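You operate a simulated robot arm through the tools that you are given. There is no shell and no other tool. Be economical: measure what you need, move in short steps, check, and stop when the job is done.

Carry out the task below with a simulated robot arm. There is one attempt and no reset: what you move stays moved.

TASK
Put the nets box on the white table away on the nets shelf. Take the green box on the white table and put it away on the white ledge. Put one of the yellow sponges from the white table on the flat carton there. Take the gloves box from the white table and leave it on the yellow pad there. Take the yellow cloth on the white table and put it away on the stacking bench. Push the lint drawer shut. Fetch the grey tin and set it on the planning shelf. Put the green pad from the sink side in the grey crate. Take the white pad and leave it on the care bench. Take the green tube and put it on the yellow card. Fetch the yellow tube and stand it on the red tray. Do these in any order. Set down upright: nets box, gloves box, yellow tube.

The check looks at the end state, three seconds after you hand in, the way a careful person would. Anything else that was tipped, shoved, dropped, spilled or broken makes it a failure. Flat cloth is picked up by pressing the open fingertips on it (5 to 10 N) and closing them slowly along it; thin cloth reads only 2 to 8 mm in the jaws.

THE ROBOT
A 6-joint arm with a two-finger gripper on a trunk, on a base that drives. Base frame: it is fixed to the floor where the robot stands at the start and does not move with it; the origin is under the middle of the robot, x ahead of it, y to its left, z up; the surface under the hand at the start is at about z = 80. Units: cm, degrees, N and s.
With the tool pointing down near the work surface it reaches from about 24 to 48 cm from the robot's upright axis, wherever it stands. Its first joint turns from -115.0 to 115.0 degrees. Places, roughly: care bench [-580, 130, 90]; flat carton [150, 25, 75]; gloves box [150, 125, 75]; green box [50, -50, 75]; green pad (7x10x2 cm) [-560, 210, 90]; green tube (2x2x5 cm) [-560, -120, 80]; grey crate (40x26x12 cm) [-570, 390, 80]; grey tin (8x8x8 cm) [-580, 140, 90]; lint drawer [-550, 70, 70]; nets box [50, 0, 75]; nets shelf [-410, 1250, 90]; planning shelf [-600, 0, 30]; red tray (13x11x3 cm) [-560, -150, 80]; stacking bench [-580, 1150, 80]; white ledge [-520, 1260, 80]; white pad (7x10x2 cm) [-560, -110, 80]; yellow card [-325, -125, 75]; yellow cloth (7x10x2 cm) [140, 150, 80]; yellow pad (18x14x2 cm) [100, 160, 80]; yellow sponge (7x9x4 cm) [150, 50, 80]; yellow tube (2x2x5 cm) [-560, -130, 80]. Payload 2.1 kg.
The TCP is the grasp point between the finger pads, 2 cm short of the fingertips. In the tool frame z runs along the fingers and y along their closing line. The gripper opens to 10 cm. The gripper's body begins 6.3 cm behind the TCP.
Orientation is that of the tool frame in the base frame, as a unit quaternion [x, y, z, w]. With the fingers straight down and closing along the base's y, the tool's x points along the base's -x, its y along +y and its z along -z.

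THE INTERFACE
- The arm moves only by the tool jog_arm. Its argument "moves" is one flat list of numbers, 7 for each row, row after row: the opening in per cent of the stroke, from 0 (shut) to 100 (fully open), then the shift along the tool's x, y, z in cm, then the turn, a rotation vector about the tool's x, y, z in rad. In form: [jaw, dx, dy, dz, rx, ry, rz, jaw, dx, dy, dz, rx, ry, rz, ...]. A call has 1 to 12 rows; each row shifts and turns the commanded pose from where the row before left it, along the tool's axes as they then stand. Each row takes 0.2 s and may step no farther than 5 cm and 8.6 degrees from the row before; otherwise, or with a gripper value out of range, the whole call is refused. A pose out of reach is approached as far as the arm can. The call stops where the force on the tool passes 40 N (or 10 N more than at its start, if that is more) or the arm is blocked; 0.2 s more then pass. Each finger travels about 15.3 cm/s and halts on what it meets, pressing with about 32 N; the grip force reading is that of the motor and also rises with nothing between the fingers. The clock runs only during rows and for 0.2 s after the last one: add rows that do not move to give the fingers time. The reply holds the time, the measured pose of the TCP, the force on the tool along the base axes, the opening and the grip force, in the units named above and with some noise, with the torque about the TCP (base axes, N m) and any sound that the robot's microphone picked up.
- Cameras (640 x 400 px; columns grow to the right, rows downward): "scene" is now at [1.12, 11.33, 155.89]; the picture's right is [-0.32, -0.95, 0.00], its down [-0.75, 0.25, -0.62] and it looks along [0.58, -0.20, -0.79] (base axes); focal length 251 px, centre (320, 200). "wrist" rides on the gripper at [7, -1.9, -9.9] in the tool frame; the picture's right is [0.26, 0.97, 0.00], its down [-0.75, 0.20, -0.63] and it looks along [-0.61, 0.16, 0.78] (tool axes); focal length 230 px, centre (320, 200). There is no depth. A picture from a camera that has moved, and an enlarged one, comes with that camera's place and axes in the base frame and with its lens.
- snapshot(camera): a new picture of that camera. The clock stands still meanwhile.
- raise_lower(by): slides the trunk up (or, below 0, down) by that many cm; the arm and the scene camera ride with it, the base frame stays. It gives what a move gives, with no picture.
- drive_base(legs): drives the robot by 1 to 6 legs, each [ahead, turn to the left] in cm and degrees, along the robot's own axes; the way and the turn of a leg run together, so that a leg with both is an arc; at most 150 cm and 180 degrees a leg. The arm and the cameras ride along, it lands a little off, and it stops where it bumps. It gives what a move gives.
- head_to(pan, tilt): turns the head with the scene camera to pan (to the left, within 155 degrees either way) and tilt (down, from -29 to 69), counted from straight ahead of the robot. It gives what a move gives.
- enlarge(camera, box): a new picture of the part [left, top, right, bottom] of that camera's present view, enlarged. The clock stands still meanwhile.
- hand_in(): hands the job in; it is judged then, once.

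Work in short steps. Places have to be worked out from the pictures, the camera data and where the tool is seen: move nearer, look again, correct. Check each grasp and each placing, and mend what went wrong. You have 535 turns and 306 pictures in all, those below and enlarged ones among them. Open the gripper and draw the arm clear of the work before you hand the job in, unless the task says otherwise; then end with one line.

The tools are called after ">>>" as a command line: name --argument value ..., lists and objects as JSON in quotes. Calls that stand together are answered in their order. jog_arm: Moves the arm, as the interface text tells. Its arguments: {"type":"object","properties":{"moves":{"type":"array","items":{"type":"number"}}},"required":["moves"]} The other tools are called the same way: raise_lower (by) slides the trunk up or down; drive_base (legs) drives the base; head_to (pan, tilt) turns the head that bears the scene camera; snapshot (camera) takes a picture; enlarge (camera, box) takes an enlarged picture of a part of a camera's view; hand_in () hands the job in.

At the start:

```text
time: 0.0
tcp_pos: [38.21, -2.28, 109.12]
orientation: [0.0, 1.0, 0.0, 0.0]
force: [-1.0, 0.1, -1.2]
ft_torque: [-0.02, 0.0, 0.0]
opening: 9.97
grasp_force: 0.0
trunk travel left (down, up): [-77.5, 21.5]
robot x, y, heading: [0.06, 0.21, 0.1]
head pan, tilt: [-18.7, 52.0]
```

scene: 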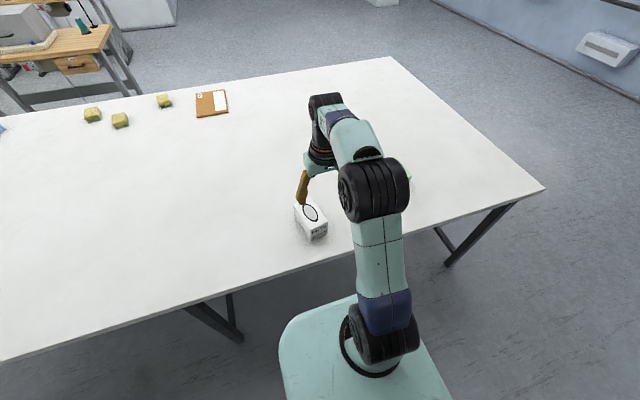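
wrist: 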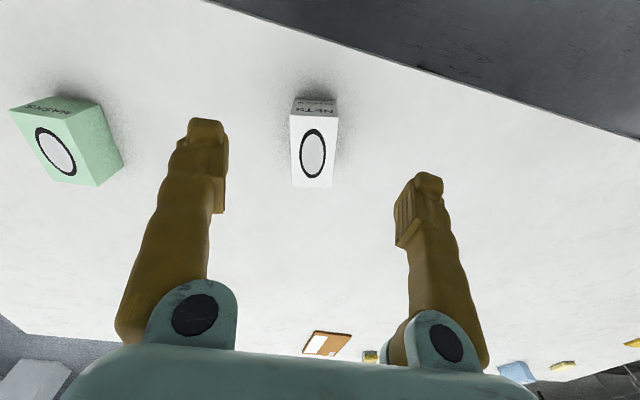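

I'll look around first to get a map of the room.

>>> head_to --pan 40 --tilt 25

>>> snapshot --camera "scene"

>>> head_to --pan 120 --tilt 15

>>> snapshot --camera "scene"

>>> head_to --pan -150 --tilt 15

>>> snapshot --camera "scene"

```text
time: 1.3
tcp_pos: [38.37, -2.05, 109.08]
orientation: [0.0, 1.0, -0.001, 0.0]
force: [0.0, -0.5, -0.9]
ft_torque: [0.0, -0.01, -0.02]
opening: 9.99
grasp_force: 0.0
trunk travel left (down, up): [-77.5, 21.5]
robot x, y, heading: [-0.09, 0.02, -0.1]
head pan, tilt: [40.0, 25.0]
```

```text
303 pictures are left
camera scene: at [1.08, 19.65, 159.89], right [0.64, -0.77, 0.0], down [-0.32, -0.27, -0.91], along [0.69, 0.58, -0.42], focal length 251 px, centre (320, 200)
```

scene: 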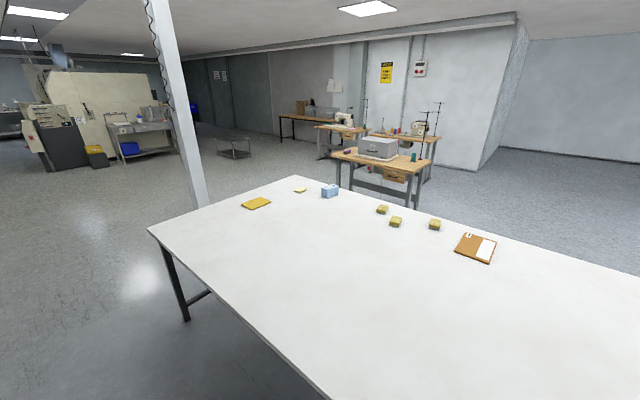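

```text
time: 2.8
tcp_pos: [38.26, -2.09, 109.14]
orientation: [0.0, 1.0, 0.0, 0.0]
force: [0.2, 0.7, 0.8]
ft_torque: [0.0, 0.0, 0.01]
opening: 9.99
grasp_force: 0.0
trunk travel left (down, up): [-77.5, 21.5]
robot x, y, heading: [-0.37, -0.04, 0.0]
head pan, tilt: [120.0, 15.0]
```

```text
302 pictures are left
camera scene: at [-10.66, 21.83, 161.52], right [0.87, 0.5, 0.0], down [0.13, -0.22, -0.97], along [-0.48, 0.84, -0.26], focal length 251 px, centre (320, 200)
```

scene: 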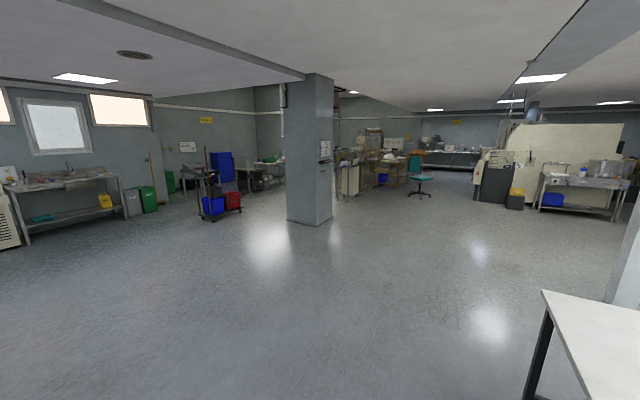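

```text
time: 6.5
tcp_pos: [38.35, -2.22, 109.18]
orientation: [0.0, 1.0, 0.0, 0.001]
force: [0.2, 0.3, -0.1]
ft_torque: [0.01, -0.02, -0.03]
opening: 10.02
grasp_force: 0.1
trunk travel left (down, up): [-77.5, 21.5]
robot x, y, heading: [0.12, 0.01, -0.1]
head pan, tilt: [-150.0, 15.0]
```

```text
301 pictures are left
camera scene: at [-14.08, 9.06, 161.52], right [-0.5, 0.87, 0.0], down [0.22, 0.13, -0.97], along [-0.84, -0.48, -0.26], focal length 251 px, centre (320, 200)
```

scene: 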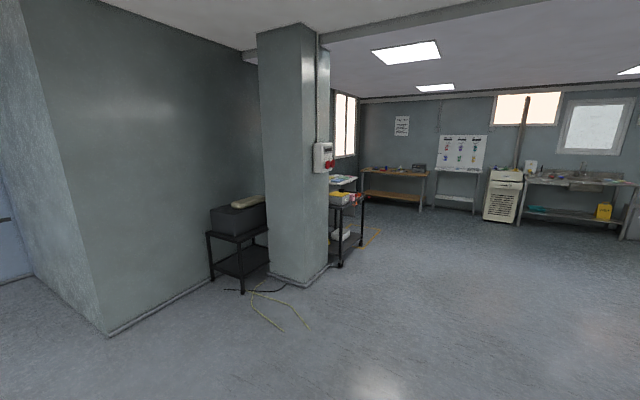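

The nets box is at about (47, -1), some 12 x 6 x 8 cm. I'll move over it and look with the wrist camera.

>>> jog_arm --moves '[100, -4, 0.5, 2, 0, 0, 0, 100, -4, 0.5, 2, 0, 0, 0, 100, 0, 0, 4, 0, 0, 0]'

>>> snapshot --camera "wrist"

>>> head_to --pan 0 --tilt 60

>>> snapshot --camera "scene"

```text
time: 7.3
tcp_pos: [46.43, -1.25, 101.3]
orientation: [-0.001, 1.0, 0.0, 0.0]
force: [0.1, 0.3, -0.3]
ft_torque: [0.02, 0.01, 0.01]
opening: 9.99
grasp_force: 0.0
trunk travel left (down, up): [-77.5, 21.5]
robot x, y, heading: [-0.07, 0.36, 0.0]
head pan, tilt: [-150.0, 15.0]
```

```text
300 pictures are left
camera wrist: at [39.49, -3.24, 111.16], right [-0.26, 0.97, 0.0], down [0.75, 0.2, 0.63], along [0.61, 0.16, -0.78], focal length 230 px, centre (320, 200)
```

wrist: 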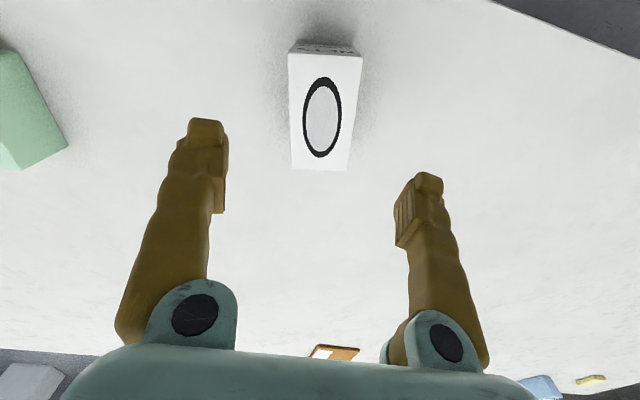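

```text
time: 9.7
tcp_pos: [46.63, -1.36, 101.34]
orientation: [0.0, 1.0, 0.0, 0.0]
force: [0.0, 0.5, 0.4]
ft_torque: [0.04, 0.0, -0.01]
opening: 10.0
grasp_force: 0.0
trunk travel left (down, up): [-77.5, 21.5]
robot x, y, heading: [-0.23, 0.43, -0.0]
head pan, tilt: [0.0, 60.0]
```

```text
299 pictures are left
camera scene: at [0.68, 13.72, 154.89], right [0.0, -1.0, 0.0], down [-0.87, 0.0, -0.5], along [0.5, 0.0, -0.87], focal length 251 px, centre (320, 200)
```

scene: 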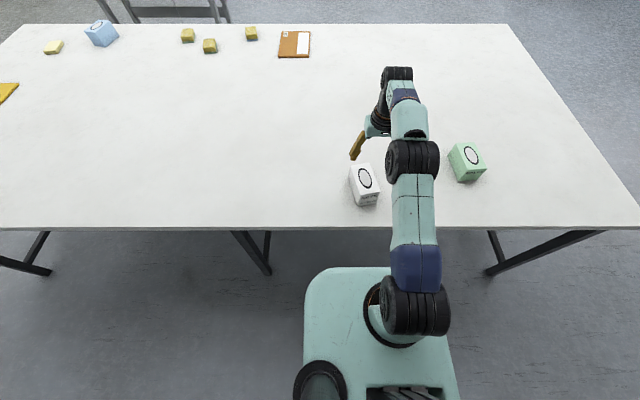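

The box is turned about 12° and its centre is near (48.3, -0.7). I'll turn the tool with it, go down, and look before closing.

>>> jog_arm --moves '[100, -1, 0.4, 3, 0, 0, -0.1, 100, 0, 0, 4, 0, 0, -0.105, 100, 0, 0, 4, 0, 0, 0]'

>>> snapshot --camera "wrist"

```text
time: 10.5
tcp_pos: [47.45, -1.09, 89.97]
orientation: [-0.103, 0.995, 0.0, 0.0]
force: [0.0, 0.3, -1.1]
ft_torque: [0.01, -0.03, -0.01]
opening: 10.0
grasp_force: 0.0
trunk travel left (down, up): [-77.5, 21.5]
robot x, y, heading: [0.08, -0.31, 0.2]
head pan, tilt: [0.0, 60.0]
```

```text
298 pictures are left
camera wrist: at [40.95, -4.38, 99.78], right [-0.45, 0.89, 0.0], down [0.69, 0.35, 0.63], along [0.56, 0.28, -0.78], focal length 230 px, centre (320, 200)
```

wrist: 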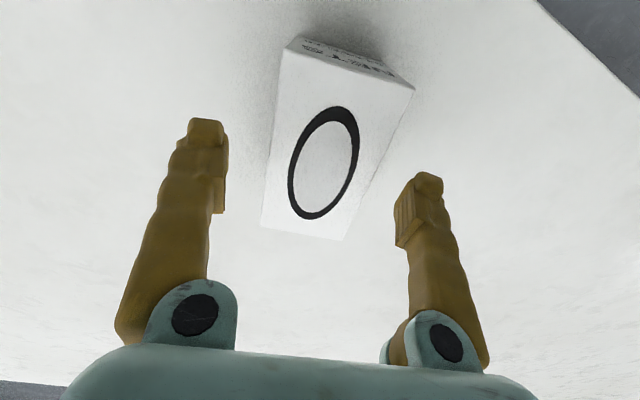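

Corners agree with a top at z≈86 and the tool is aligned. Descend 7 cm and close.

>>> jog_arm --moves '[100, -0.5, 0.3, 3.5, 0, 0, 0, 100, 0, 0, 3.2, 0, 0, 0, 30, 0, 0, 0, 0, 0, 0, 30, 0, 0, 0, 0, 0, 0, 30, 0, 0, 0, 0, 0, 0]'

>>> snapshot --camera "wrist"

```text
time: 11.7
tcp_pos: [47.48, -0.66, 83.47]
orientation: [-0.101, 0.995, -0.001, 0.001]
force: [-0.4, 0.2, 1.3]
ft_torque: [-0.1, 0.09, 0.03]
opening: 7.18
grasp_force: 31.6
trunk travel left (down, up): [-77.5, 21.5]
robot x, y, heading: [0.13, -0.03, -0.3]
head pan, tilt: [0.0, 60.0]
```

```text
297 pictures are left
camera wrist: at [41.08, -3.84, 93.35], right [-0.45, 0.89, 0.0], down [0.69, 0.35, 0.63], along [0.56, 0.28, -0.78], focal length 230 px, centre (320, 200)
```

wrist: 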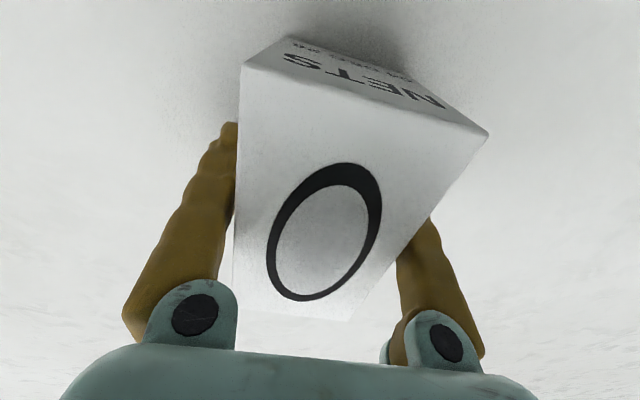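

Gripped at 7.2 cm. Lift and draw in for travel.

>>> jog_arm --moves '[30, 0, 0, -2, 0, 0, 0, 30, 0, 0, -4, 0, 0, 0, 30, 0, 0, -5, 0, 0, 0, 30, 0, 0, -5, 0, 0, 0, 30, 0, 0, -5, 0, 0, 0, 30, 4.5, 0, -2, 0, 0, 0.1, 30, 4.5, 0, 0, 0, 0, 0.1, 30, 4.5, 0, 0, 0, 0, 0, 30, 2.5, 0, 0, 0, 0, 0]'

>>> snapshot --camera "wrist"

```text
time: 13.7
tcp_pos: [36.8, -2.24, 111.05]
orientation: [-0.003, 1.0, -0.001, 0.019]
force: [-7.1, 0.9, -10.2]
ft_torque: [-0.01, -0.54, -0.01]
opening: 7.2
grasp_force: 32.2
out of reach, approached as far as the arm can: row 5, 6, 7, 8
trunk travel left (down, up): [-77.5, 21.5]
robot x, y, heading: [0.06, -0.15, 0.0]
head pan, tilt: [0.0, 60.0]
```

```text
296 pictures are left
camera wrist: at [29.49, -4.19, 120.69], right [-0.26, 0.96, -0.01], down [0.73, 0.2, 0.66], along [0.64, 0.16, -0.75], focal length 230 px, centre (320, 200)
```

wrist: 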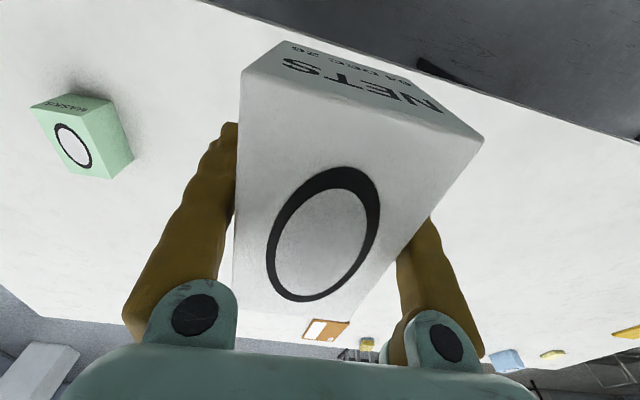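

The nets box is held firmly. Back away from the table, turn left and drive up the aisle, then look ahead.

>>> drive_base --legs '[[-55, 0], [0, 92], [150, 0], [150, 0], [150, 0]]'

>>> head_to --pan 10 --tilt 15

>>> snapshot --camera "scene"

```text
time: 41.9
tcp_pos: [-80.31, 486.0, 110.33]
orientation: [0.728, -0.686, 0.0, 0.001]
force: [-0.5, -0.2, -0.8]
ft_torque: [-0.02, -0.02, 0.0]
opening: 7.16
grasp_force: 32.3
trunk travel left (down, up): [-77.5, 21.5]
robot x, y, heading: [-80.39, 449.17, 93.1]
head pan, tilt: [0.0, 60.0]
```

```text
time: 43.0
tcp_pos: [-80.32, 486.12, 110.39]
orientation: [0.728, -0.686, 0.0, 0.001]
force: [-0.6, -0.2, -0.6]
ft_torque: [-0.01, 0.0, 0.02]
opening: 7.18
grasp_force: 31.7
trunk travel left (down, up): [-77.5, 21.5]
robot x, y, heading: [-80.75, 449.56, 93.4]
head pan, tilt: [10.0, 15.0]
```

```text
295 pictures are left
camera scene: at [-96.28, 451.61, 161.51], right [0.97, 0.23, 0.0], down [0.06, -0.25, -0.97], along [-0.22, 0.94, -0.26], focal length 251 px, centre (320, 200)
```

scene: 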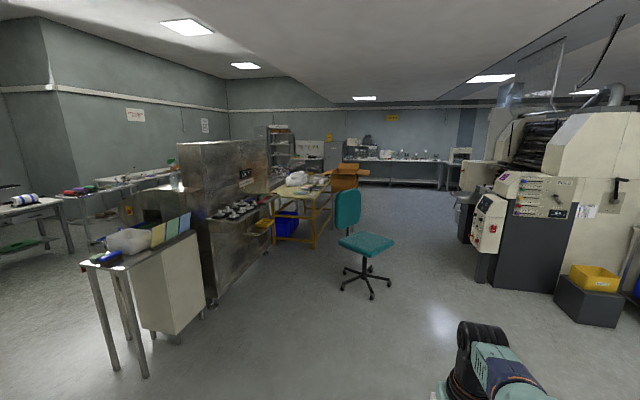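

The shelves lie far ahead left; a chair at about (-105, 690) and the press at x≥10 leave a gap. I need my own base width; look down.

>>> head_to --pan 0 --tilt 69

>>> snapshot --camera "scene"

>>> head_to --pan -20 --tilt 25

>>> snapshot --camera "scene"

```text
time: 44.3
tcp_pos: [-80.42, 486.0, 110.38]
orientation: [0.728, -0.686, 0.0, 0.0]
force: [-0.2, 0.0, -1.5]
ft_torque: [-0.02, 0.02, -0.01]
opening: 7.2
grasp_force: 32.0
trunk travel left (down, up): [-77.5, 21.5]
robot x, y, heading: [-80.17, 449.18, 92.9]
head pan, tilt: [0.0, 68.8]
```

```text
294 pictures are left
camera scene: at [-94.47, 448.09, 153.96], right [1.0, 0.05, 0.0], down [0.05, -0.93, -0.36], along [-0.02, 0.36, -0.93], focal length 251 px, centre (320, 200)
```

scene: 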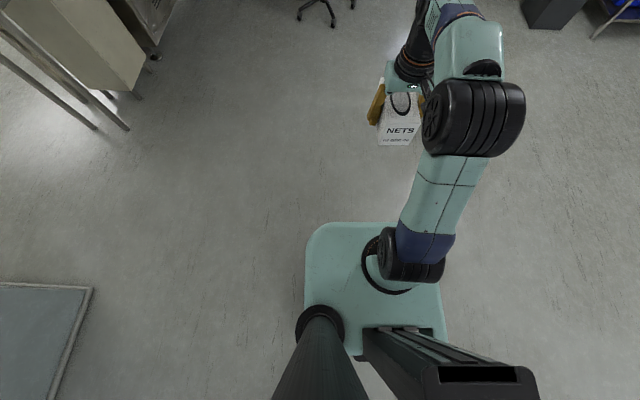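

```text
time: 45.4
tcp_pos: [-80.41, 486.05, 110.36]
orientation: [0.728, -0.686, -0.001, 0.0]
force: [0.2, 1.0, -0.4]
ft_torque: [0.02, -0.01, 0.01]
opening: 7.19
grasp_force: 32.1
trunk travel left (down, up): [-77.5, 21.5]
robot x, y, heading: [-80.37, 449.59, 93.1]
head pan, tilt: [-20.0, 25.0]
```

```text
293 pictures are left
camera scene: at [-91.49, 451.33, 159.89], right [0.96, -0.29, 0.0], down [-0.12, -0.41, -0.91], along [0.26, 0.87, -0.42], focal length 251 px, centre (320, 200)
```

scene: 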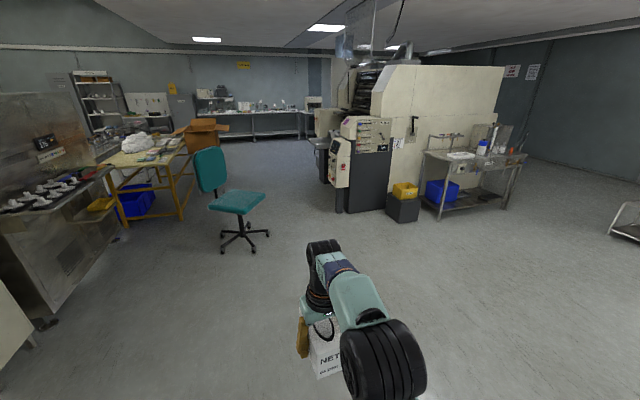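

My base is narrow (about ±20 cm), so the 87 cm gap is fine. Go through at x≈-32 to y≈850.

>>> drive_base --legs '[[0, -24], [130, 0], [0, 21], [150, 0], [130, 0]]'

>>> head_to --pan 40 --tilt 15

>>> snapshot --camera "scene"

```text
time: 67.5
tcp_pos: [-51.66, 888.98, 110.37]
orientation: [0.743, -0.669, 0.0, 0.0]
force: [-0.1, -0.4, -1.6]
ft_torque: [0.0, -0.01, -0.01]
opening: 7.2
grasp_force: 31.5
trunk travel left (down, up): [-77.5, 21.5]
robot x, y, heading: [-50.23, 852.03, 95.7]
head pan, tilt: [-20.0, 25.0]
```

```text
time: 68.8
tcp_pos: [-51.64, 889.04, 110.39]
orientation: [0.744, -0.668, 0.0, -0.001]
force: [0.3, -0.4, -0.4]
ft_torque: [0.04, 0.02, 0.04]
opening: 7.17
grasp_force: 31.9
trunk travel left (down, up): [-77.5, 21.5]
robot x, y, heading: [-50.36, 852.32, 95.9]
head pan, tilt: [40.0, 15.0]
```

```text
292 pictures are left
camera scene: at [-70.1, 851.4, 161.52], right [0.7, 0.72, 0.0], down [0.19, -0.18, -0.97], along [-0.69, 0.67, -0.26], focal length 251 px, centre (320, 200)
```

scene: 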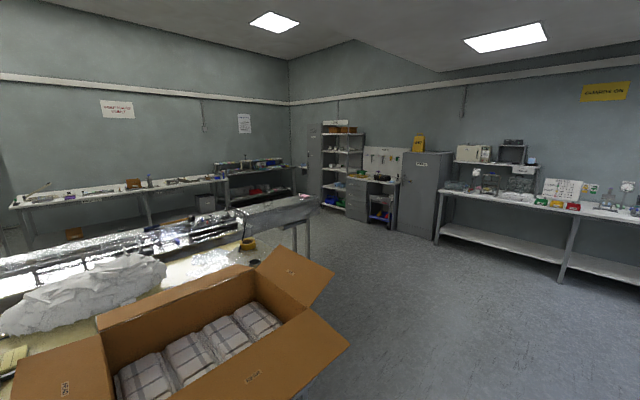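

Rack front spans x -460..-355 at y≈1240; I must skirt the carton on the near table. Forward, then diagonally to about (-300, 1150).

>>> drive_base --legs '[[125, 0], [0, 48], [150, 0]]'

>>> head_to --pan 0 --tilt 20

>>> snapshot --camera "scene"

```text
time: 84.3
tcp_pos: [-199.43, 1100.03, 110.35]
orientation: [0.941, -0.337, 0.0, -0.001]
force: [0.5, -0.2, -0.9]
ft_torque: [-0.01, 0.02, 0.0]
opening: 7.2
grasp_force: 31.8
trunk travel left (down, up): [-77.5, 21.5]
robot x, y, heading: [-172.77, 1075.41, 140.4]
head pan, tilt: [40.0, 15.0]
```

```text
time: 85.4
tcp_pos: [-199.43, 1100.06, 110.36]
orientation: [0.941, -0.337, 0.0, 0.0]
force: [-0.4, -0.2, -1.2]
ft_torque: [0.02, 0.02, -0.01]
opening: 7.2
grasp_force: 32.2
trunk travel left (down, up): [-77.5, 21.5]
robot x, y, heading: [-172.83, 1075.08, 140.4]
head pan, tilt: [0.0, 20.0]
```

```text
291 pictures are left
camera scene: at [-184.26, 1066.2, 160.71], right [0.64, 0.77, 0.0], down [0.26, -0.22, -0.94], along [-0.72, 0.6, -0.34], focal length 251 px, centre (320, 200)
```

scene: 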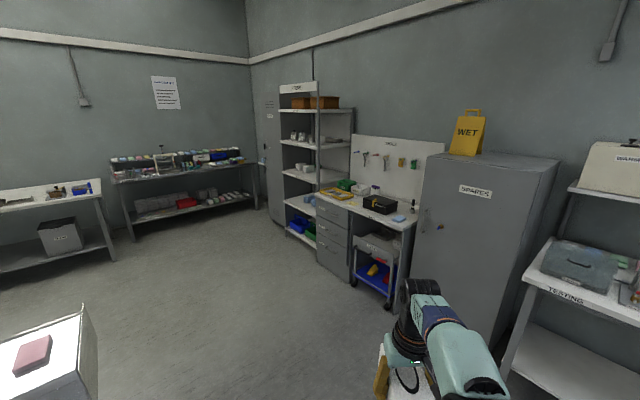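

The rack front is at y≈1232 with x -455..-395. Drive to about (-425, 1150), facing it.

>>> drive_base --legs '[[0, 23], [130, 0], [130, 0], [0, -73]]'

>>> head_to --pan 0 --tilt 30

>>> snapshot --camera "scene"

```text
time: 102.2
tcp_pos: [-421.2, 1183.23, 110.27]
orientation: [0.735, -0.678, 0.0, -0.001]
force: [0.5, -0.4, -0.7]
ft_torque: [0.0, 0.04, -0.02]
opening: 7.19
grasp_force: 31.9
trunk travel left (down, up): [-77.5, 21.5]
robot x, y, heading: [-420.78, 1146.74, 94.4]
head pan, tilt: [0.0, 20.0]
```

```text
time: 102.9
tcp_pos: [-421.19, 1183.47, 110.34]
orientation: [0.735, -0.678, 0.001, 0.0]
force: [0.1, -0.2, -0.4]
ft_torque: [0.0, -0.01, -0.01]
opening: 7.2
grasp_force: 31.9
trunk travel left (down, up): [-77.5, 21.5]
robot x, y, heading: [-420.34, 1146.84, 94.3]
head pan, tilt: [0.0, 30.0]
```

```text
290 pictures are left
camera scene: at [-434.76, 1148.59, 159.11], right [1.0, 0.08, 0.0], down [0.04, -0.5, -0.87], along [-0.07, 0.86, -0.5], focal length 251 px, centre (320, 200)
```

scene: 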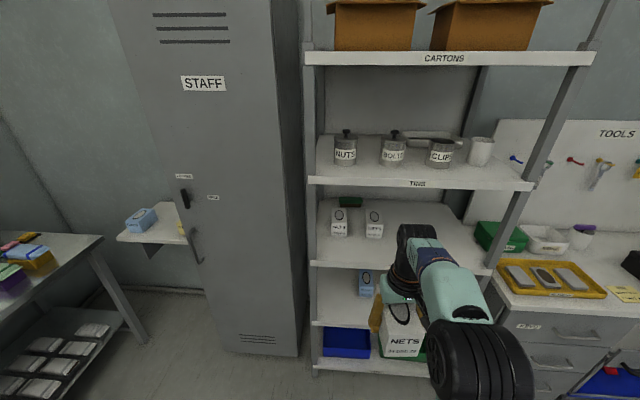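

The shelf with two white boxes is likely the nets shelf, and the white ledge shows to the left of the locker. Enlarge to read.

>>> enlarge --camera "scene" --box '[290, 170, 520, 350]'

>>> enlarge --camera "scene" --box '[0, 170, 220, 320]'

```text
2.22 times, centred on (405, 260) of scene
camera zoom: at [-434.76, 1148.59, 159.11], right [1.0, 0.08, 0.0], down [0.04, -0.5, -0.87], along [-0.07, 0.86, -0.5], focal length 558 px, centre (131, 67)
```

zoom: 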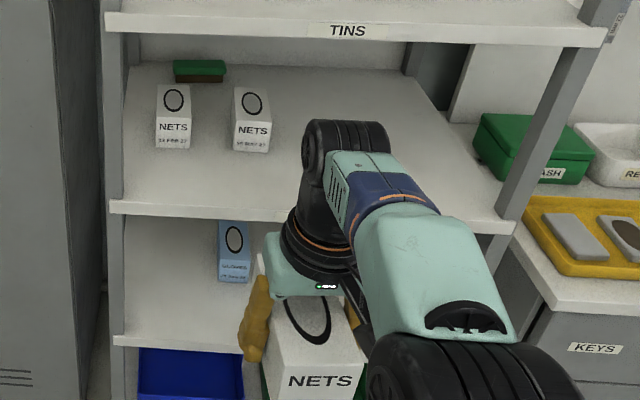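

```text
2.67 times, centred on (110, 245) of scene
camera zoom: at [-434.76, 1148.59, 159.11], right [1.0, 0.08, 0.0], down [0.04, -0.5, -0.87], along [-0.07, 0.86, -0.5], focal length 670 px, centre (880, 80)
```

zoom: 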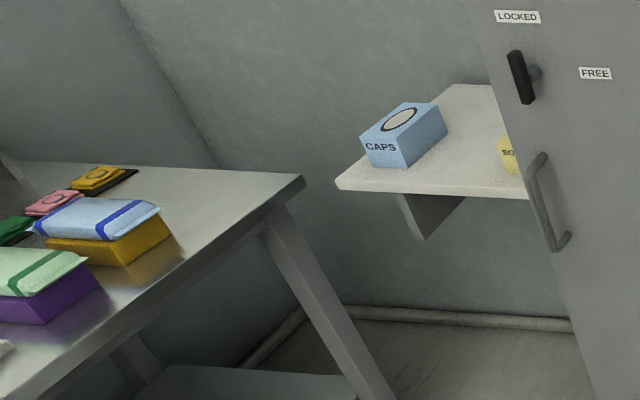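

Nets shelf is at z≈90 with its front edge near y≈1223, and the tins shelf is about 28 cm above. I lower the trunk to look into the gap and measure it.

>>> raise_lower --by -48

>>> head_to --pan 0 --tilt 0

>>> snapshot --camera "scene"

```text
refused: -48 is not a number from -40 to 40
```

```text
time: 103.9
tcp_pos: [-421.08, 1183.34, 110.35]
orientation: [0.735, -0.678, -0.001, 0.0]
force: [-0.3, -0.3, -1.2]
ft_torque: [-0.01, 0.0, 0.04]
opening: 7.19
grasp_force: 32.2
trunk travel left (down, up): [-77.5, 21.5]
robot x, y, heading: [-420.64, 1146.95, 94.4]
head pan, tilt: [0.0, 0.0]
```

```text
287 pictures are left
camera scene: at [-434.76, 1148.57, 163.93], right [1.0, 0.08, 0.0], down [0.0, 0.0, -1.0], along [-0.08, 1.0, 0.0], focal length 251 px, centre (320, 200)
```

scene: 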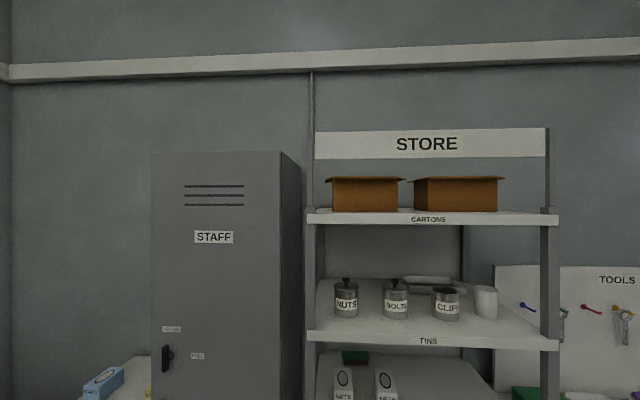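

>>> raise_lower --by -40

>>> snapshot --camera "scene"

```text
time: 107.7
tcp_pos: [-421.02, 1183.34, 70.44]
orientation: [0.735, -0.678, 0.0, 0.0]
force: [-0.6, 0.0, -1.6]
ft_torque: [0.04, -0.02, 0.02]
opening: 7.2
grasp_force: 31.8
trunk travel left (down, up): [-37.5, 61.5]
robot x, y, heading: [-420.45, 1146.54, 94.1]
head pan, tilt: [0.0, 0.0]
```

```text
286 pictures are left
camera scene: at [-434.75, 1148.54, 123.94], right [1.0, 0.08, 0.0], down [0.0, 0.0, -1.0], along [-0.08, 1.0, 0.0], focal length 251 px, centre (320, 200)
```

scene: 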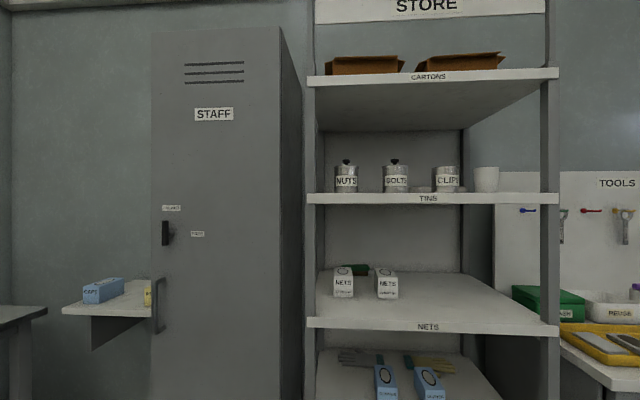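

Measured: nets shelf top z≈89.6, tins shelf underside ≈122, front y≈1222; existing boxes reach to x≈-415. I'll use the free right part (x≈-400). Shift sideways and set the trunk height.

>>> raise_lower --by 26

>>> drive_base --legs '[[0, -90], [18, 0], [0, 87]]'

>>> jog_arm --moves '[30, 4, 0, 0.5, 0, 0, 0, 30, 2, 0, 0.5, 0, 0, 0]'

>>> head_to --pan 0 --tilt 15

>>> snapshot --camera "scene"

```text
time: 110.4
tcp_pos: [-421.18, 1183.38, 96.38]
orientation: [0.735, -0.678, 0.0, -0.001]
force: [0.8, 0.1, -0.6]
ft_torque: [-0.01, 0.04, 0.01]
opening: 7.21
grasp_force: 31.9
trunk travel left (down, up): [-63.5, 35.5]
robot x, y, heading: [-420.43, 1146.66, 94.3]
head pan, tilt: [0.0, 0.0]
```

```text
time: 119.4
tcp_pos: [-403.41, 1185.29, 96.2]
orientation: [0.737, -0.676, 0.0, -0.001]
force: [-0.4, -0.2, 0.1]
ft_torque: [-0.03, 0.02, 0.02]
opening: 7.21
grasp_force: 32.2
trunk travel left (down, up): [-63.5, 35.5]
robot x, y, heading: [-402.29, 1148.67, 94.7]
head pan, tilt: [0.0, 0.0]
```

```text
time: 120.0
tcp_pos: [-402.91, 1179.75, 95.31]
orientation: [0.737, -0.676, -0.001, 0.0]
force: [0.1, 0.0, -1.2]
ft_torque: [0.0, -0.03, 0.02]
opening: 7.21
grasp_force: 32.0
trunk travel left (down, up): [-63.5, 35.5]
robot x, y, heading: [-402.5, 1148.8, 94.6]
head pan, tilt: [0.0, 0.0]
```

```text
time: 120.7
tcp_pos: [-402.83, 1179.74, 95.22]
orientation: [0.737, -0.676, 0.0, 0.0]
force: [-0.4, -0.1, -0.6]
ft_torque: [0.0, -0.03, 0.02]
opening: 7.17
grasp_force: 31.6
trunk travel left (down, up): [-63.5, 35.5]
robot x, y, heading: [-402.91, 1148.88, 94.5]
head pan, tilt: [0.0, 15.0]
```

```text
285 pictures are left
camera scene: at [-416.74, 1150.79, 147.53], right [1.0, 0.08, 0.0], down [0.02, -0.26, -0.97], along [-0.08, 0.96, -0.26], focal length 251 px, centre (320, 200)
```

scene: 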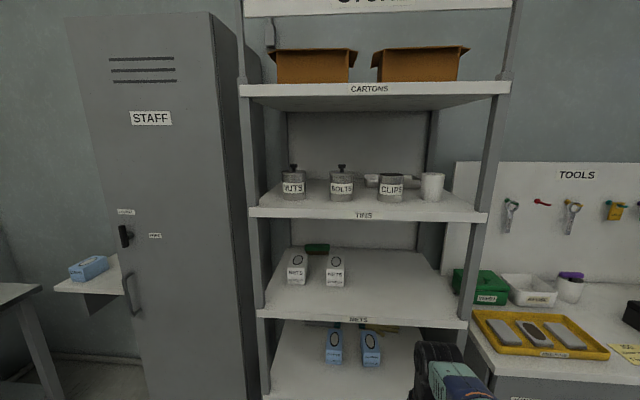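

Wrist top is ~23 cm above the TCP, so it fits with ~4 cm spare. Straighten and drive ahead 42 cm.

>>> drive_base --legs '[[0, -6], [42, 0]]'

>>> snapshot --camera "wrist"

>>> snapshot --camera "scene"

```text
time: 123.9
tcp_pos: [-398.24, 1222.47, 95.4]
orientation: [-0.698, 0.716, 0.001, 0.0]
force: [0.5, 0.2, -1.2]
ft_torque: [0.01, 0.0, 0.03]
opening: 7.18
grasp_force: 31.6
trunk travel left (down, up): [-63.5, 35.5]
robot x, y, heading: [-401.19, 1191.82, 88.5]
head pan, tilt: [0.0, 15.0]
```

```text
284 pictures are left
camera wrist: at [-396.58, 1215.43, 105.08], right [-0.97, -0.23, 0.0], down [-0.18, 0.76, 0.63], along [-0.15, 0.61, -0.78], focal length 230 px, centre (320, 200)
```

wrist: 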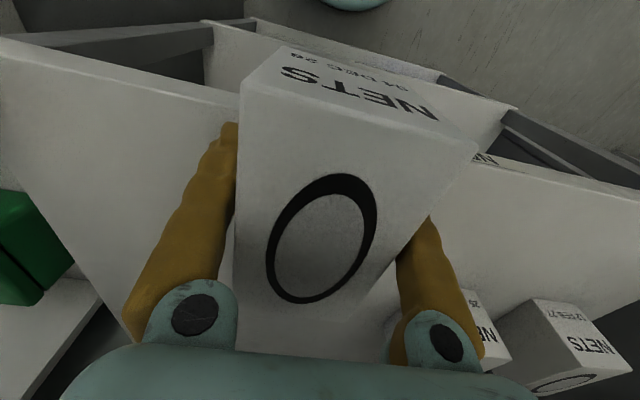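

```text
283 pictures are left
camera scene: at [-415.27, 1195.37, 147.52], right [1.0, -0.03, 0.0], down [-0.01, -0.26, -0.97], along [0.03, 0.97, -0.26], focal length 251 px, centre (320, 200)
```

scene: 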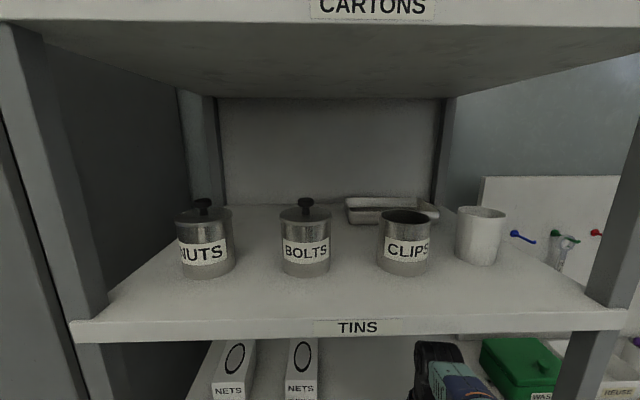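

Box is just entering the gap, well centred. Extend 15.5 cm forward.

>>> jog_arm --moves '[30, -4, 0, 0, 0, 0, 0, 30, -4, 0, 0, 0, 0, 0, 30, -4, 0, 0, 0, 0, 0, 30, -3.5, 0, 0, 0, 0, 0]'

>>> snapshot --camera "scene"

```text
time: 124.9
tcp_pos: [-397.79, 1236.49, 94.95]
orientation: [-0.698, 0.716, -0.002, -0.002]
force: [-0.3, -0.3, -0.5]
ft_torque: [-0.04, 0.01, -0.02]
opening: 7.22
grasp_force: 32.4
out of reach, approached as far as the arm can: row 4
trunk travel left (down, up): [-63.5, 35.5]
robot x, y, heading: [-401.56, 1191.83, 88.2]
head pan, tilt: [0.0, 15.0]
```

```text
282 pictures are left
camera scene: at [-415.25, 1195.49, 147.51], right [1.0, -0.03, 0.0], down [-0.01, -0.26, -0.97], along [0.03, 0.97, -0.26], focal length 251 px, centre (320, 200)
```

scene: 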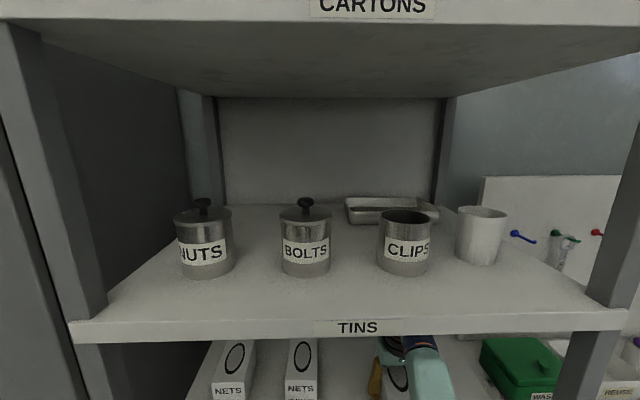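

Inside the gap, no contact. Lower gently in small rows until it touches.

>>> jog_arm --moves '[30, 0, 0, 0.6, 0, 0, 0, 30, 0, 0, 0.5, 0, 0, 0, 30, 0, 0, 0.4, 0, 0, 0, 30, 0, 0, 0, 0, 0, 0]'

```text
time: 125.9
tcp_pos: [-397.82, 1236.68, 93.69]
orientation: [-0.698, 0.716, 0.001, 0.0]
force: [-0.5, 2.3, 9.2]
ft_torque: [-0.42, 0.34, -0.06]
opening: 7.18
grasp_force: 31.9
trunk travel left (down, up): [-63.5, 35.5]
robot x, y, heading: [-401.34, 1191.56, 88.2]
head pan, tilt: [0.0, 15.0]
```

Contact. Open and check that the box is standing.

>>> jog_arm --moves '[80, 0, 0, 0, 0, 0, 0, 97, 0, 0, 0, 0, 0, 0, 97, 0, 0, -0.4, 0, 0, 0, 97, 0, 0, 0, 0, 0, 0]'

>>> snapshot --camera "wrist"

```text
time: 126.9
tcp_pos: [-397.96, 1236.79, 94.16]
orientation: [-0.698, 0.716, 0.0, 0.001]
force: [-0.1, 1.4, 0.1]
ft_torque: [-0.06, 0.0, 0.0]
opening: 9.71
grasp_force: 0.0
trunk travel left (down, up): [-63.5, 35.5]
robot x, y, heading: [-401.05, 1191.9, 88.0]
head pan, tilt: [0.0, 15.0]
```

```text
281 pictures are left
camera wrist: at [-396.18, 1229.66, 103.97], right [-0.97, -0.23, 0.0], down [-0.18, 0.76, 0.63], along [-0.15, 0.61, -0.78], focal length 230 px, centre (320, 200)
```

wrist: 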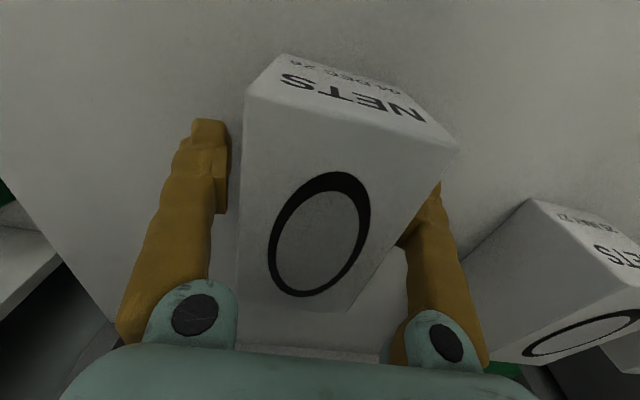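

Standing well. Centre the fingers by 0.7 cm and pull straight back.

>>> jog_arm --moves '[97, 0, 0.7, 0, 0, 0, 0, 97, 3, 0, 0, 0, 0, 0, 97, 4, 0, 0, 0, 0, 0, 97, 4, 0, 0, 0, 0, 0, 97, 4, 0, 0, 0, 0, 0]'

>>> snapshot --camera "wrist"

```text
time: 128.1
tcp_pos: [-399.19, 1221.37, 94.49]
orientation: [-0.697, 0.717, 0.001, 0.001]
force: [-0.6, 0.2, 0.2]
ft_torque: [0.06, 0.0, 0.0]
opening: 9.7
grasp_force: 0.1
trunk travel left (down, up): [-63.5, 35.5]
robot x, y, heading: [-401.59, 1191.84, 88.0]
head pan, tilt: [0.0, 15.0]
```

```text
280 pictures are left
camera wrist: at [-397.55, 1214.23, 104.31], right [-0.97, -0.23, 0.0], down [-0.18, 0.75, 0.63], along [-0.15, 0.62, -0.77], focal length 230 px, centre (320, 200)
```

wrist: 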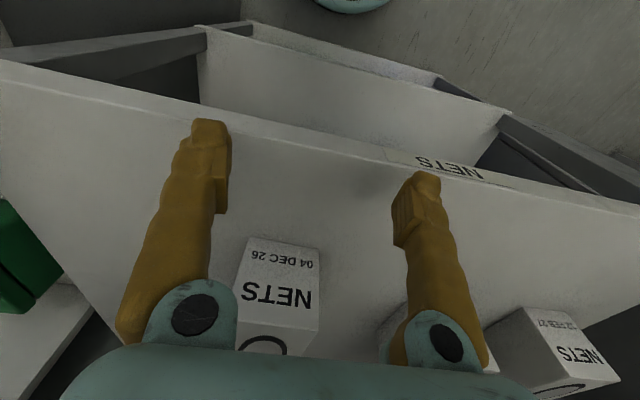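

Nets box is stored. Back out and head back towards the white table.

>>> drive_base --legs '[[-60, 0], [0, -101], [120, 0], [114, 0], [0, -30]]'

```text
time: 148.3
tcp_pos: [-151.41, 1061.27, 94.42]
orientation: [0.371, 0.929, 0.001, 0.0]
force: [-0.3, -0.1, 0.8]
ft_torque: [0.02, -0.01, 0.0]
opening: 9.7
grasp_force: 0.0
trunk travel left (down, up): [-63.5, 35.5]
robot x, y, heading: [-172.3, 1082.77, -43.8]
head pan, tilt: [0.0, 15.0]
```

>>> drive_base --legs '[[75, 0], [76, 0], [0, -37], [100, 0]]'

```text
time: 162.5
tcp_pos: [-40.05, 852.87, 94.35]
orientation: [0.636, 0.772, 0.0, 0.0]
force: [0.1, -0.5, 0.4]
ft_torque: [0.01, -0.02, -0.01]
opening: 9.71
grasp_force: 0.1
trunk travel left (down, up): [-63.5, 35.5]
robot x, y, heading: [-44.49, 882.62, -79.1]
head pan, tilt: [0.0, 15.0]
```

>>> drive_base --legs '[[0, -8], [150, 0], [150, 0], [0, -5], [150, 0], [120, 0]]'

```text
time: 191.0
tcp_pos: [-42.19, 277.84, 94.46]
orientation: [0.708, 0.706, 0.0, 0.0]
force: [0.4, 0.0, 0.5]
ft_torque: [-0.03, 0.0, 0.03]
opening: 9.69
grasp_force: 0.1
trunk travel left (down, up): [-63.5, 35.5]
robot x, y, heading: [-40.96, 307.74, -90.4]
head pan, tilt: [0.0, 15.0]
```

>>> raise_lower --by 14

>>> drive_base --legs '[[150, 0], [150, 0], [46, 0], [0, 91], [38, 0]]'

>>> snapshot --camera "wrist"

```text
time: 192.7
tcp_pos: [-42.23, 277.97, 108.32]
orientation: [0.708, 0.706, -0.001, 0.0]
force: [0.7, -0.4, 0.4]
ft_torque: [-0.01, 0.0, -0.02]
opening: 9.66
grasp_force: 0.0
trunk travel left (down, up): [-77.5, 21.5]
robot x, y, heading: [-40.63, 307.95, -90.5]
head pan, tilt: [0.0, 15.0]
```

```text
time: 215.6
tcp_pos: [6.89, -47.29, 108.44]
orientation: [0.026, 1.0, 0.0, 0.0]
force: [-0.2, 0.5, -0.1]
ft_torque: [0.01, 0.0, 0.0]
opening: 9.72
grasp_force: 0.1
trunk travel left (down, up): [-77.5, 21.5]
robot x, y, heading: [-22.82, -44.25, -3.5]
head pan, tilt: [0.0, 15.0]
```

```text
279 pictures are left
camera wrist: at [-0.16, -48.83, 118.29], right [-0.21, 0.98, 0.0], down [0.76, 0.16, 0.63], along [0.62, 0.13, -0.78], focal length 230 px, centre (320, 200)
```

wrist: 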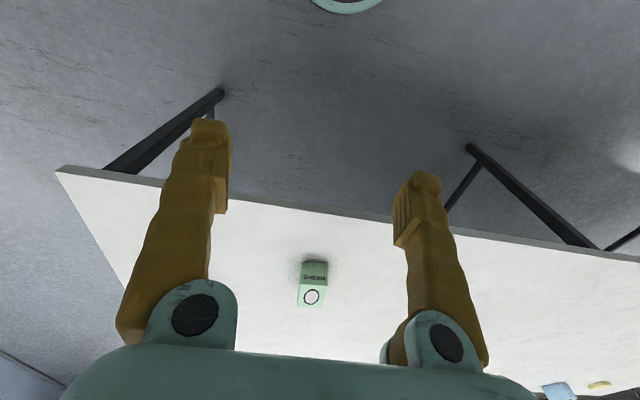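

Green box at about (55, -39). Turn to face it and drive up 32 cm.

>>> drive_base --legs '[[0, 7], [31, 0]]'

>>> snapshot --camera "wrist"

```text
time: 218.3
tcp_pos: [37.26, -41.3, 108.52]
orientation: [-0.039, 0.999, 0.001, 0.0]
force: [-0.2, 0.8, -0.9]
ft_torque: [-0.03, 0.0, 0.02]
opening: 9.7
grasp_force: 0.0
trunk travel left (down, up): [-77.5, 21.5]
robot x, y, heading: [7.85, -42.5, 4.3]
head pan, tilt: [0.0, 15.0]
```

```text
278 pictures are left
camera wrist: at [30.47, -43.74, 118.29], right [-0.33, 0.94, 0.0], down [0.73, 0.26, 0.63], along [0.59, 0.21, -0.78], focal length 230 px, centre (320, 200)
```

wrist: 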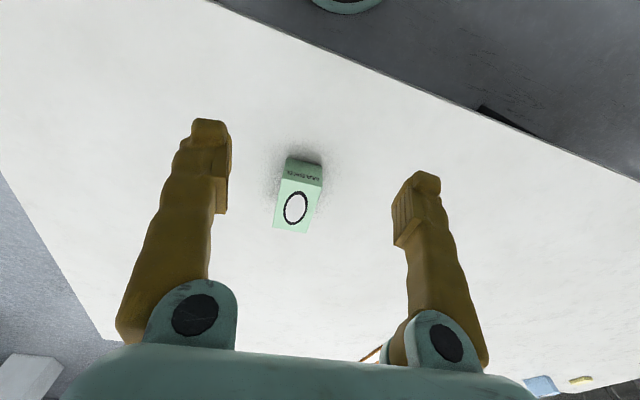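

Box centre ≈ (58.3, -38.6), yaw ≈5°. Edge 3 cm nearer and move over it.

>>> drive_base --legs '[[3.5, 0]]'

>>> jog_arm --moves '[100, -4.5, 0.3, 3, 0, 0, 0, 100, -4.5, 0.3, 4, 0, 0, 0, 100, -4, 0.2, 4, 0, 0, 0, 100, -2, 0, 4, 0, 0, 0]'

>>> snapshot --camera "wrist"

```text
time: 219.1
tcp_pos: [40.46, -41.1, 108.6]
orientation: [-0.039, 0.999, 0.0, 0.002]
force: [-0.4, 0.2, 0.4]
ft_torque: [0.02, -0.07, -0.02]
opening: 9.73
grasp_force: 0.0
trunk travel left (down, up): [-77.5, 21.5]
robot x, y, heading: [10.98, -41.94, 4.5]
head pan, tilt: [0.0, 15.0]
```

```text
refused: row 1 steps farther than a row can; nothing moved
```

```text
277 pictures are left
camera wrist: at [33.49, -43.52, 118.4], right [-0.33, 0.94, 0.0], down [0.73, 0.26, 0.63], along [0.6, 0.21, -0.77], focal length 230 px, centre (320, 200)
```

wrist: 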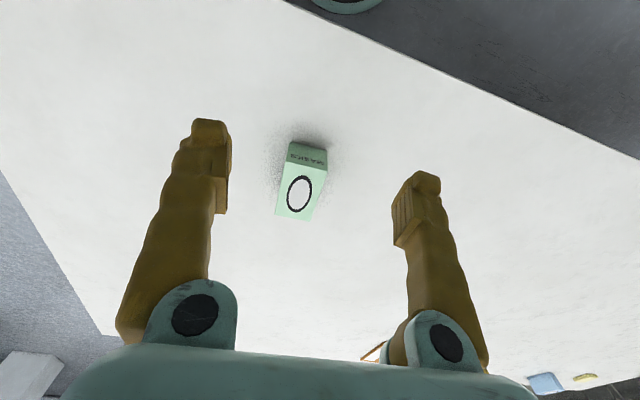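

>>> jog_arm --moves '[100, -3.4, 0.2, 3.5, 0, 0, 0, 100, -3.4, 0.2, 3.5, 0, 0, 0, 100, -3.4, 0.2, 3.5, 0, 0, 0, 100, -3.4, 0.2, 3.5, 0, 0, 0, 100, -3.4, 0.3, 3.5, 0, 0, 0]'

>>> snapshot --camera "wrist"

```text
time: 220.3
tcp_pos: [57.66, -38.82, 91.07]
orientation: [-0.039, 0.999, 0.0, -0.002]
force: [0.3, 0.4, -0.3]
ft_torque: [0.02, 0.06, 0.01]
opening: 10.01
grasp_force: 0.0
trunk travel left (down, up): [-77.5, 21.5]
robot x, y, heading: [11.08, -42.04, 4.4]
head pan, tilt: [0.0, 15.0]
```

```text
276 pictures are left
camera wrist: at [50.96, -41.28, 100.93], right [-0.33, 0.94, 0.0], down [0.73, 0.26, 0.63], along [0.59, 0.21, -0.78], focal length 230 px, centre (320, 200)
```

wrist: 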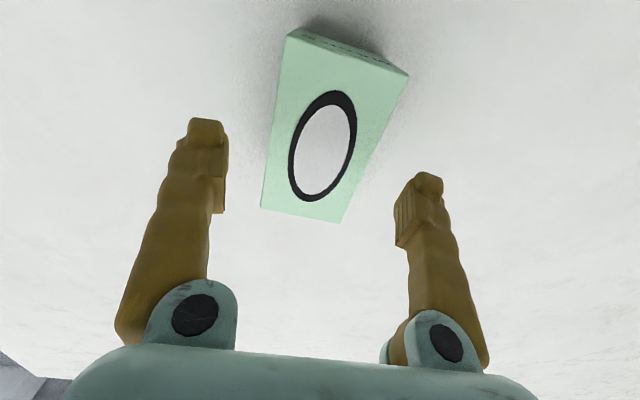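

Well aligned, as with the nets box. Descend 7.4 cm and close.

>>> jog_arm --moves '[100, -0.2, 0.2, 3.7, 0, 0, 0, 100, 0, 0, 3.7, 0, 0, 0, 30, 0, 0, 0, 0, 0, 0, 30, 0, 0, 0, 0, 0, 0, 30, 0, 0, 0, 0, 0, 0]'

>>> snapshot --camera "wrist"

```text
time: 221.5
tcp_pos: [57.55, -38.62, 83.42]
orientation: [-0.04, 0.999, 0.0, 0.0]
force: [-0.4, 0.1, 0.1]
ft_torque: [-0.04, 0.05, -0.01]
opening: 7.53
grasp_force: 32.0
trunk travel left (down, up): [-77.5, 21.5]
robot x, y, heading: [11.02, -42.23, 4.0]
head pan, tilt: [0.0, 15.0]
```

```text
275 pictures are left
camera wrist: at [50.82, -41.09, 93.4], right [-0.33, 0.94, 0.0], down [0.73, 0.26, 0.63], along [0.59, 0.21, -0.78], focal length 230 px, centre (320, 200)
```

wrist: 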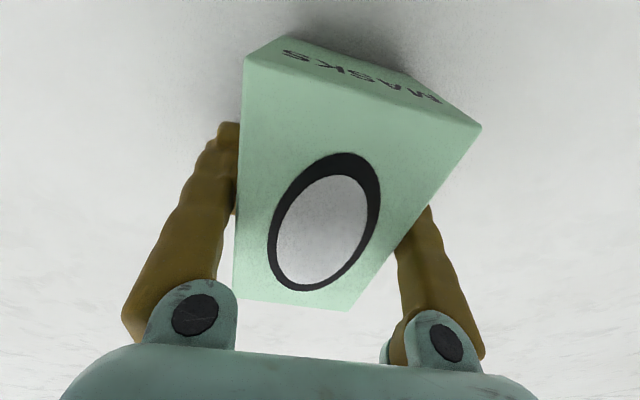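

Gripped. Lift and pull in.

>>> jog_arm --moves '[30, 0, 0, -3, 0, 0, 0, 30, 0, 0, -4.5, 0, 0, 0, 30, 1, 0, -4.5, 0, 0, 0, 30, 3, 0, -3.5, 0, 0, 0, 30, 3.5, 0, -3.5, 0, 0, 0, 30, 3.5, 0, -3, 0, 0, 0, 30, 3, 0, -2, 0, 0, 0]'

>>> drive_base --legs '[[-60, 0], [0, 90]]'

```text
time: 223.1
tcp_pos: [44.1, -39.47, 107.59]
orientation: [-0.04, 0.999, 0.0, 0.0]
force: [-1.1, 1.2, -0.9]
ft_torque: [0.0, -0.05, -0.03]
opening: 7.55
grasp_force: 31.7
trunk travel left (down, up): [-77.5, 21.5]
robot x, y, heading: [11.06, -41.56, 4.0]
head pan, tilt: [0.0, 15.0]
```

```text
time: 230.2
tcp_pos: [-48.47, -12.88, 107.51]
orientation: [0.714, -0.7, 0.0, 0.0]
force: [0.1, 0.0, -1.4]
ft_torque: [-0.01, -0.01, 0.0]
opening: 7.51
grasp_force: 31.5
trunk travel left (down, up): [-77.5, 21.5]
robot x, y, heading: [-48.11, -45.98, 91.1]
head pan, tilt: [0.0, 15.0]
```

>>> drive_base --legs '[[0, -2.7], [150, 0], [150, 0], [150, 0], [150, 0]]'

```text
time: 259.2
tcp_pos: [13.64, 585.67, 107.52]
orientation: [-0.653, 0.758, 0.0, 0.0]
force: [0.4, 0.8, -0.1]
ft_torque: [0.0, 0.01, -0.03]
opening: 7.52
grasp_force: 31.7
trunk travel left (down, up): [-77.5, 21.5]
robot x, y, heading: [8.22, 553.09, 81.3]
head pan, tilt: [0.0, 15.0]
```

Drifted right; correct back to the x≈-33 lane before the chair gap.

>>> drive_base --legs '[[0, 33], [97, 0], [0, -23], [100, 0]]'

```text
time: 272.1
tcp_pos: [-39.27, 779.06, 107.49]
orientation: [0.726, -0.688, 0.001, 0.0]
force: [0.2, 0.7, -1.3]
ft_torque: [-0.01, 0.0, 0.01]
opening: 7.52
grasp_force: 31.7
trunk travel left (down, up): [-77.5, 21.5]
robot x, y, heading: [-37.68, 745.84, 92.7]
head pan, tilt: [0.0, 15.0]
```

>>> drive_base --legs '[[0, 3], [117, 0], [117, 0], [0, 47], [140, 0]]'

```text
time: 293.0
tcp_pos: [-203.45, 1088.79, 107.43]
orientation: [0.944, -0.329, 0.0, 0.0]
force: [0.5, -1.2, -0.5]
ft_torque: [0.0, 0.01, 0.0]
opening: 7.48
grasp_force: 32.2
trunk travel left (down, up): [-77.5, 21.5]
robot x, y, heading: [-177.54, 1068.17, 141.2]
head pan, tilt: [0.0, 15.0]
```

>>> drive_base --legs '[[0, 19], [150, 0], [0, 11], [150, 0], [0, -70]]'

>>> head_to --pan 15 --tilt 35

>>> snapshot --camera "scene"

```text
time: 312.3
tcp_pos: [-472.96, 1169.3, 107.4]
orientation: [0.767, -0.642, 0.0, 0.001]
force: [-0.1, -0.6, -1.3]
ft_torque: [-0.03, 0.01, 0.02]
opening: 7.49
grasp_force: 31.6
trunk travel left (down, up): [-77.5, 21.5]
robot x, y, heading: [-467.26, 1136.28, 100.0]
head pan, tilt: [0.0, 15.0]
```

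```text
time: 313.1
tcp_pos: [-472.96, 1169.37, 107.5]
orientation: [0.767, -0.642, 0.001, 0.0]
force: [-0.4, 0.1, -0.4]
ft_torque: [0.01, 0.03, -0.01]
opening: 7.51
grasp_force: 31.7
trunk travel left (down, up): [-77.5, 21.5]
robot x, y, heading: [-467.09, 1136.68, 99.8]
head pan, tilt: [15.0, 35.0]
```

```text
274 pictures are left
camera scene: at [-483.58, 1136.08, 158.33], right [0.91, 0.42, 0.0], down [0.24, -0.52, -0.82], along [-0.35, 0.74, -0.57], focal length 251 px, centre (320, 200)
```

scene: 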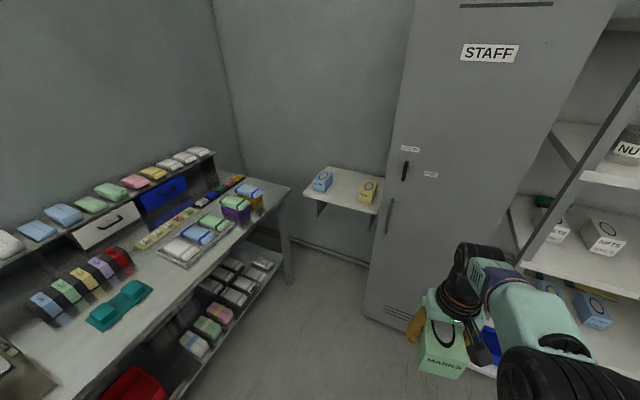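

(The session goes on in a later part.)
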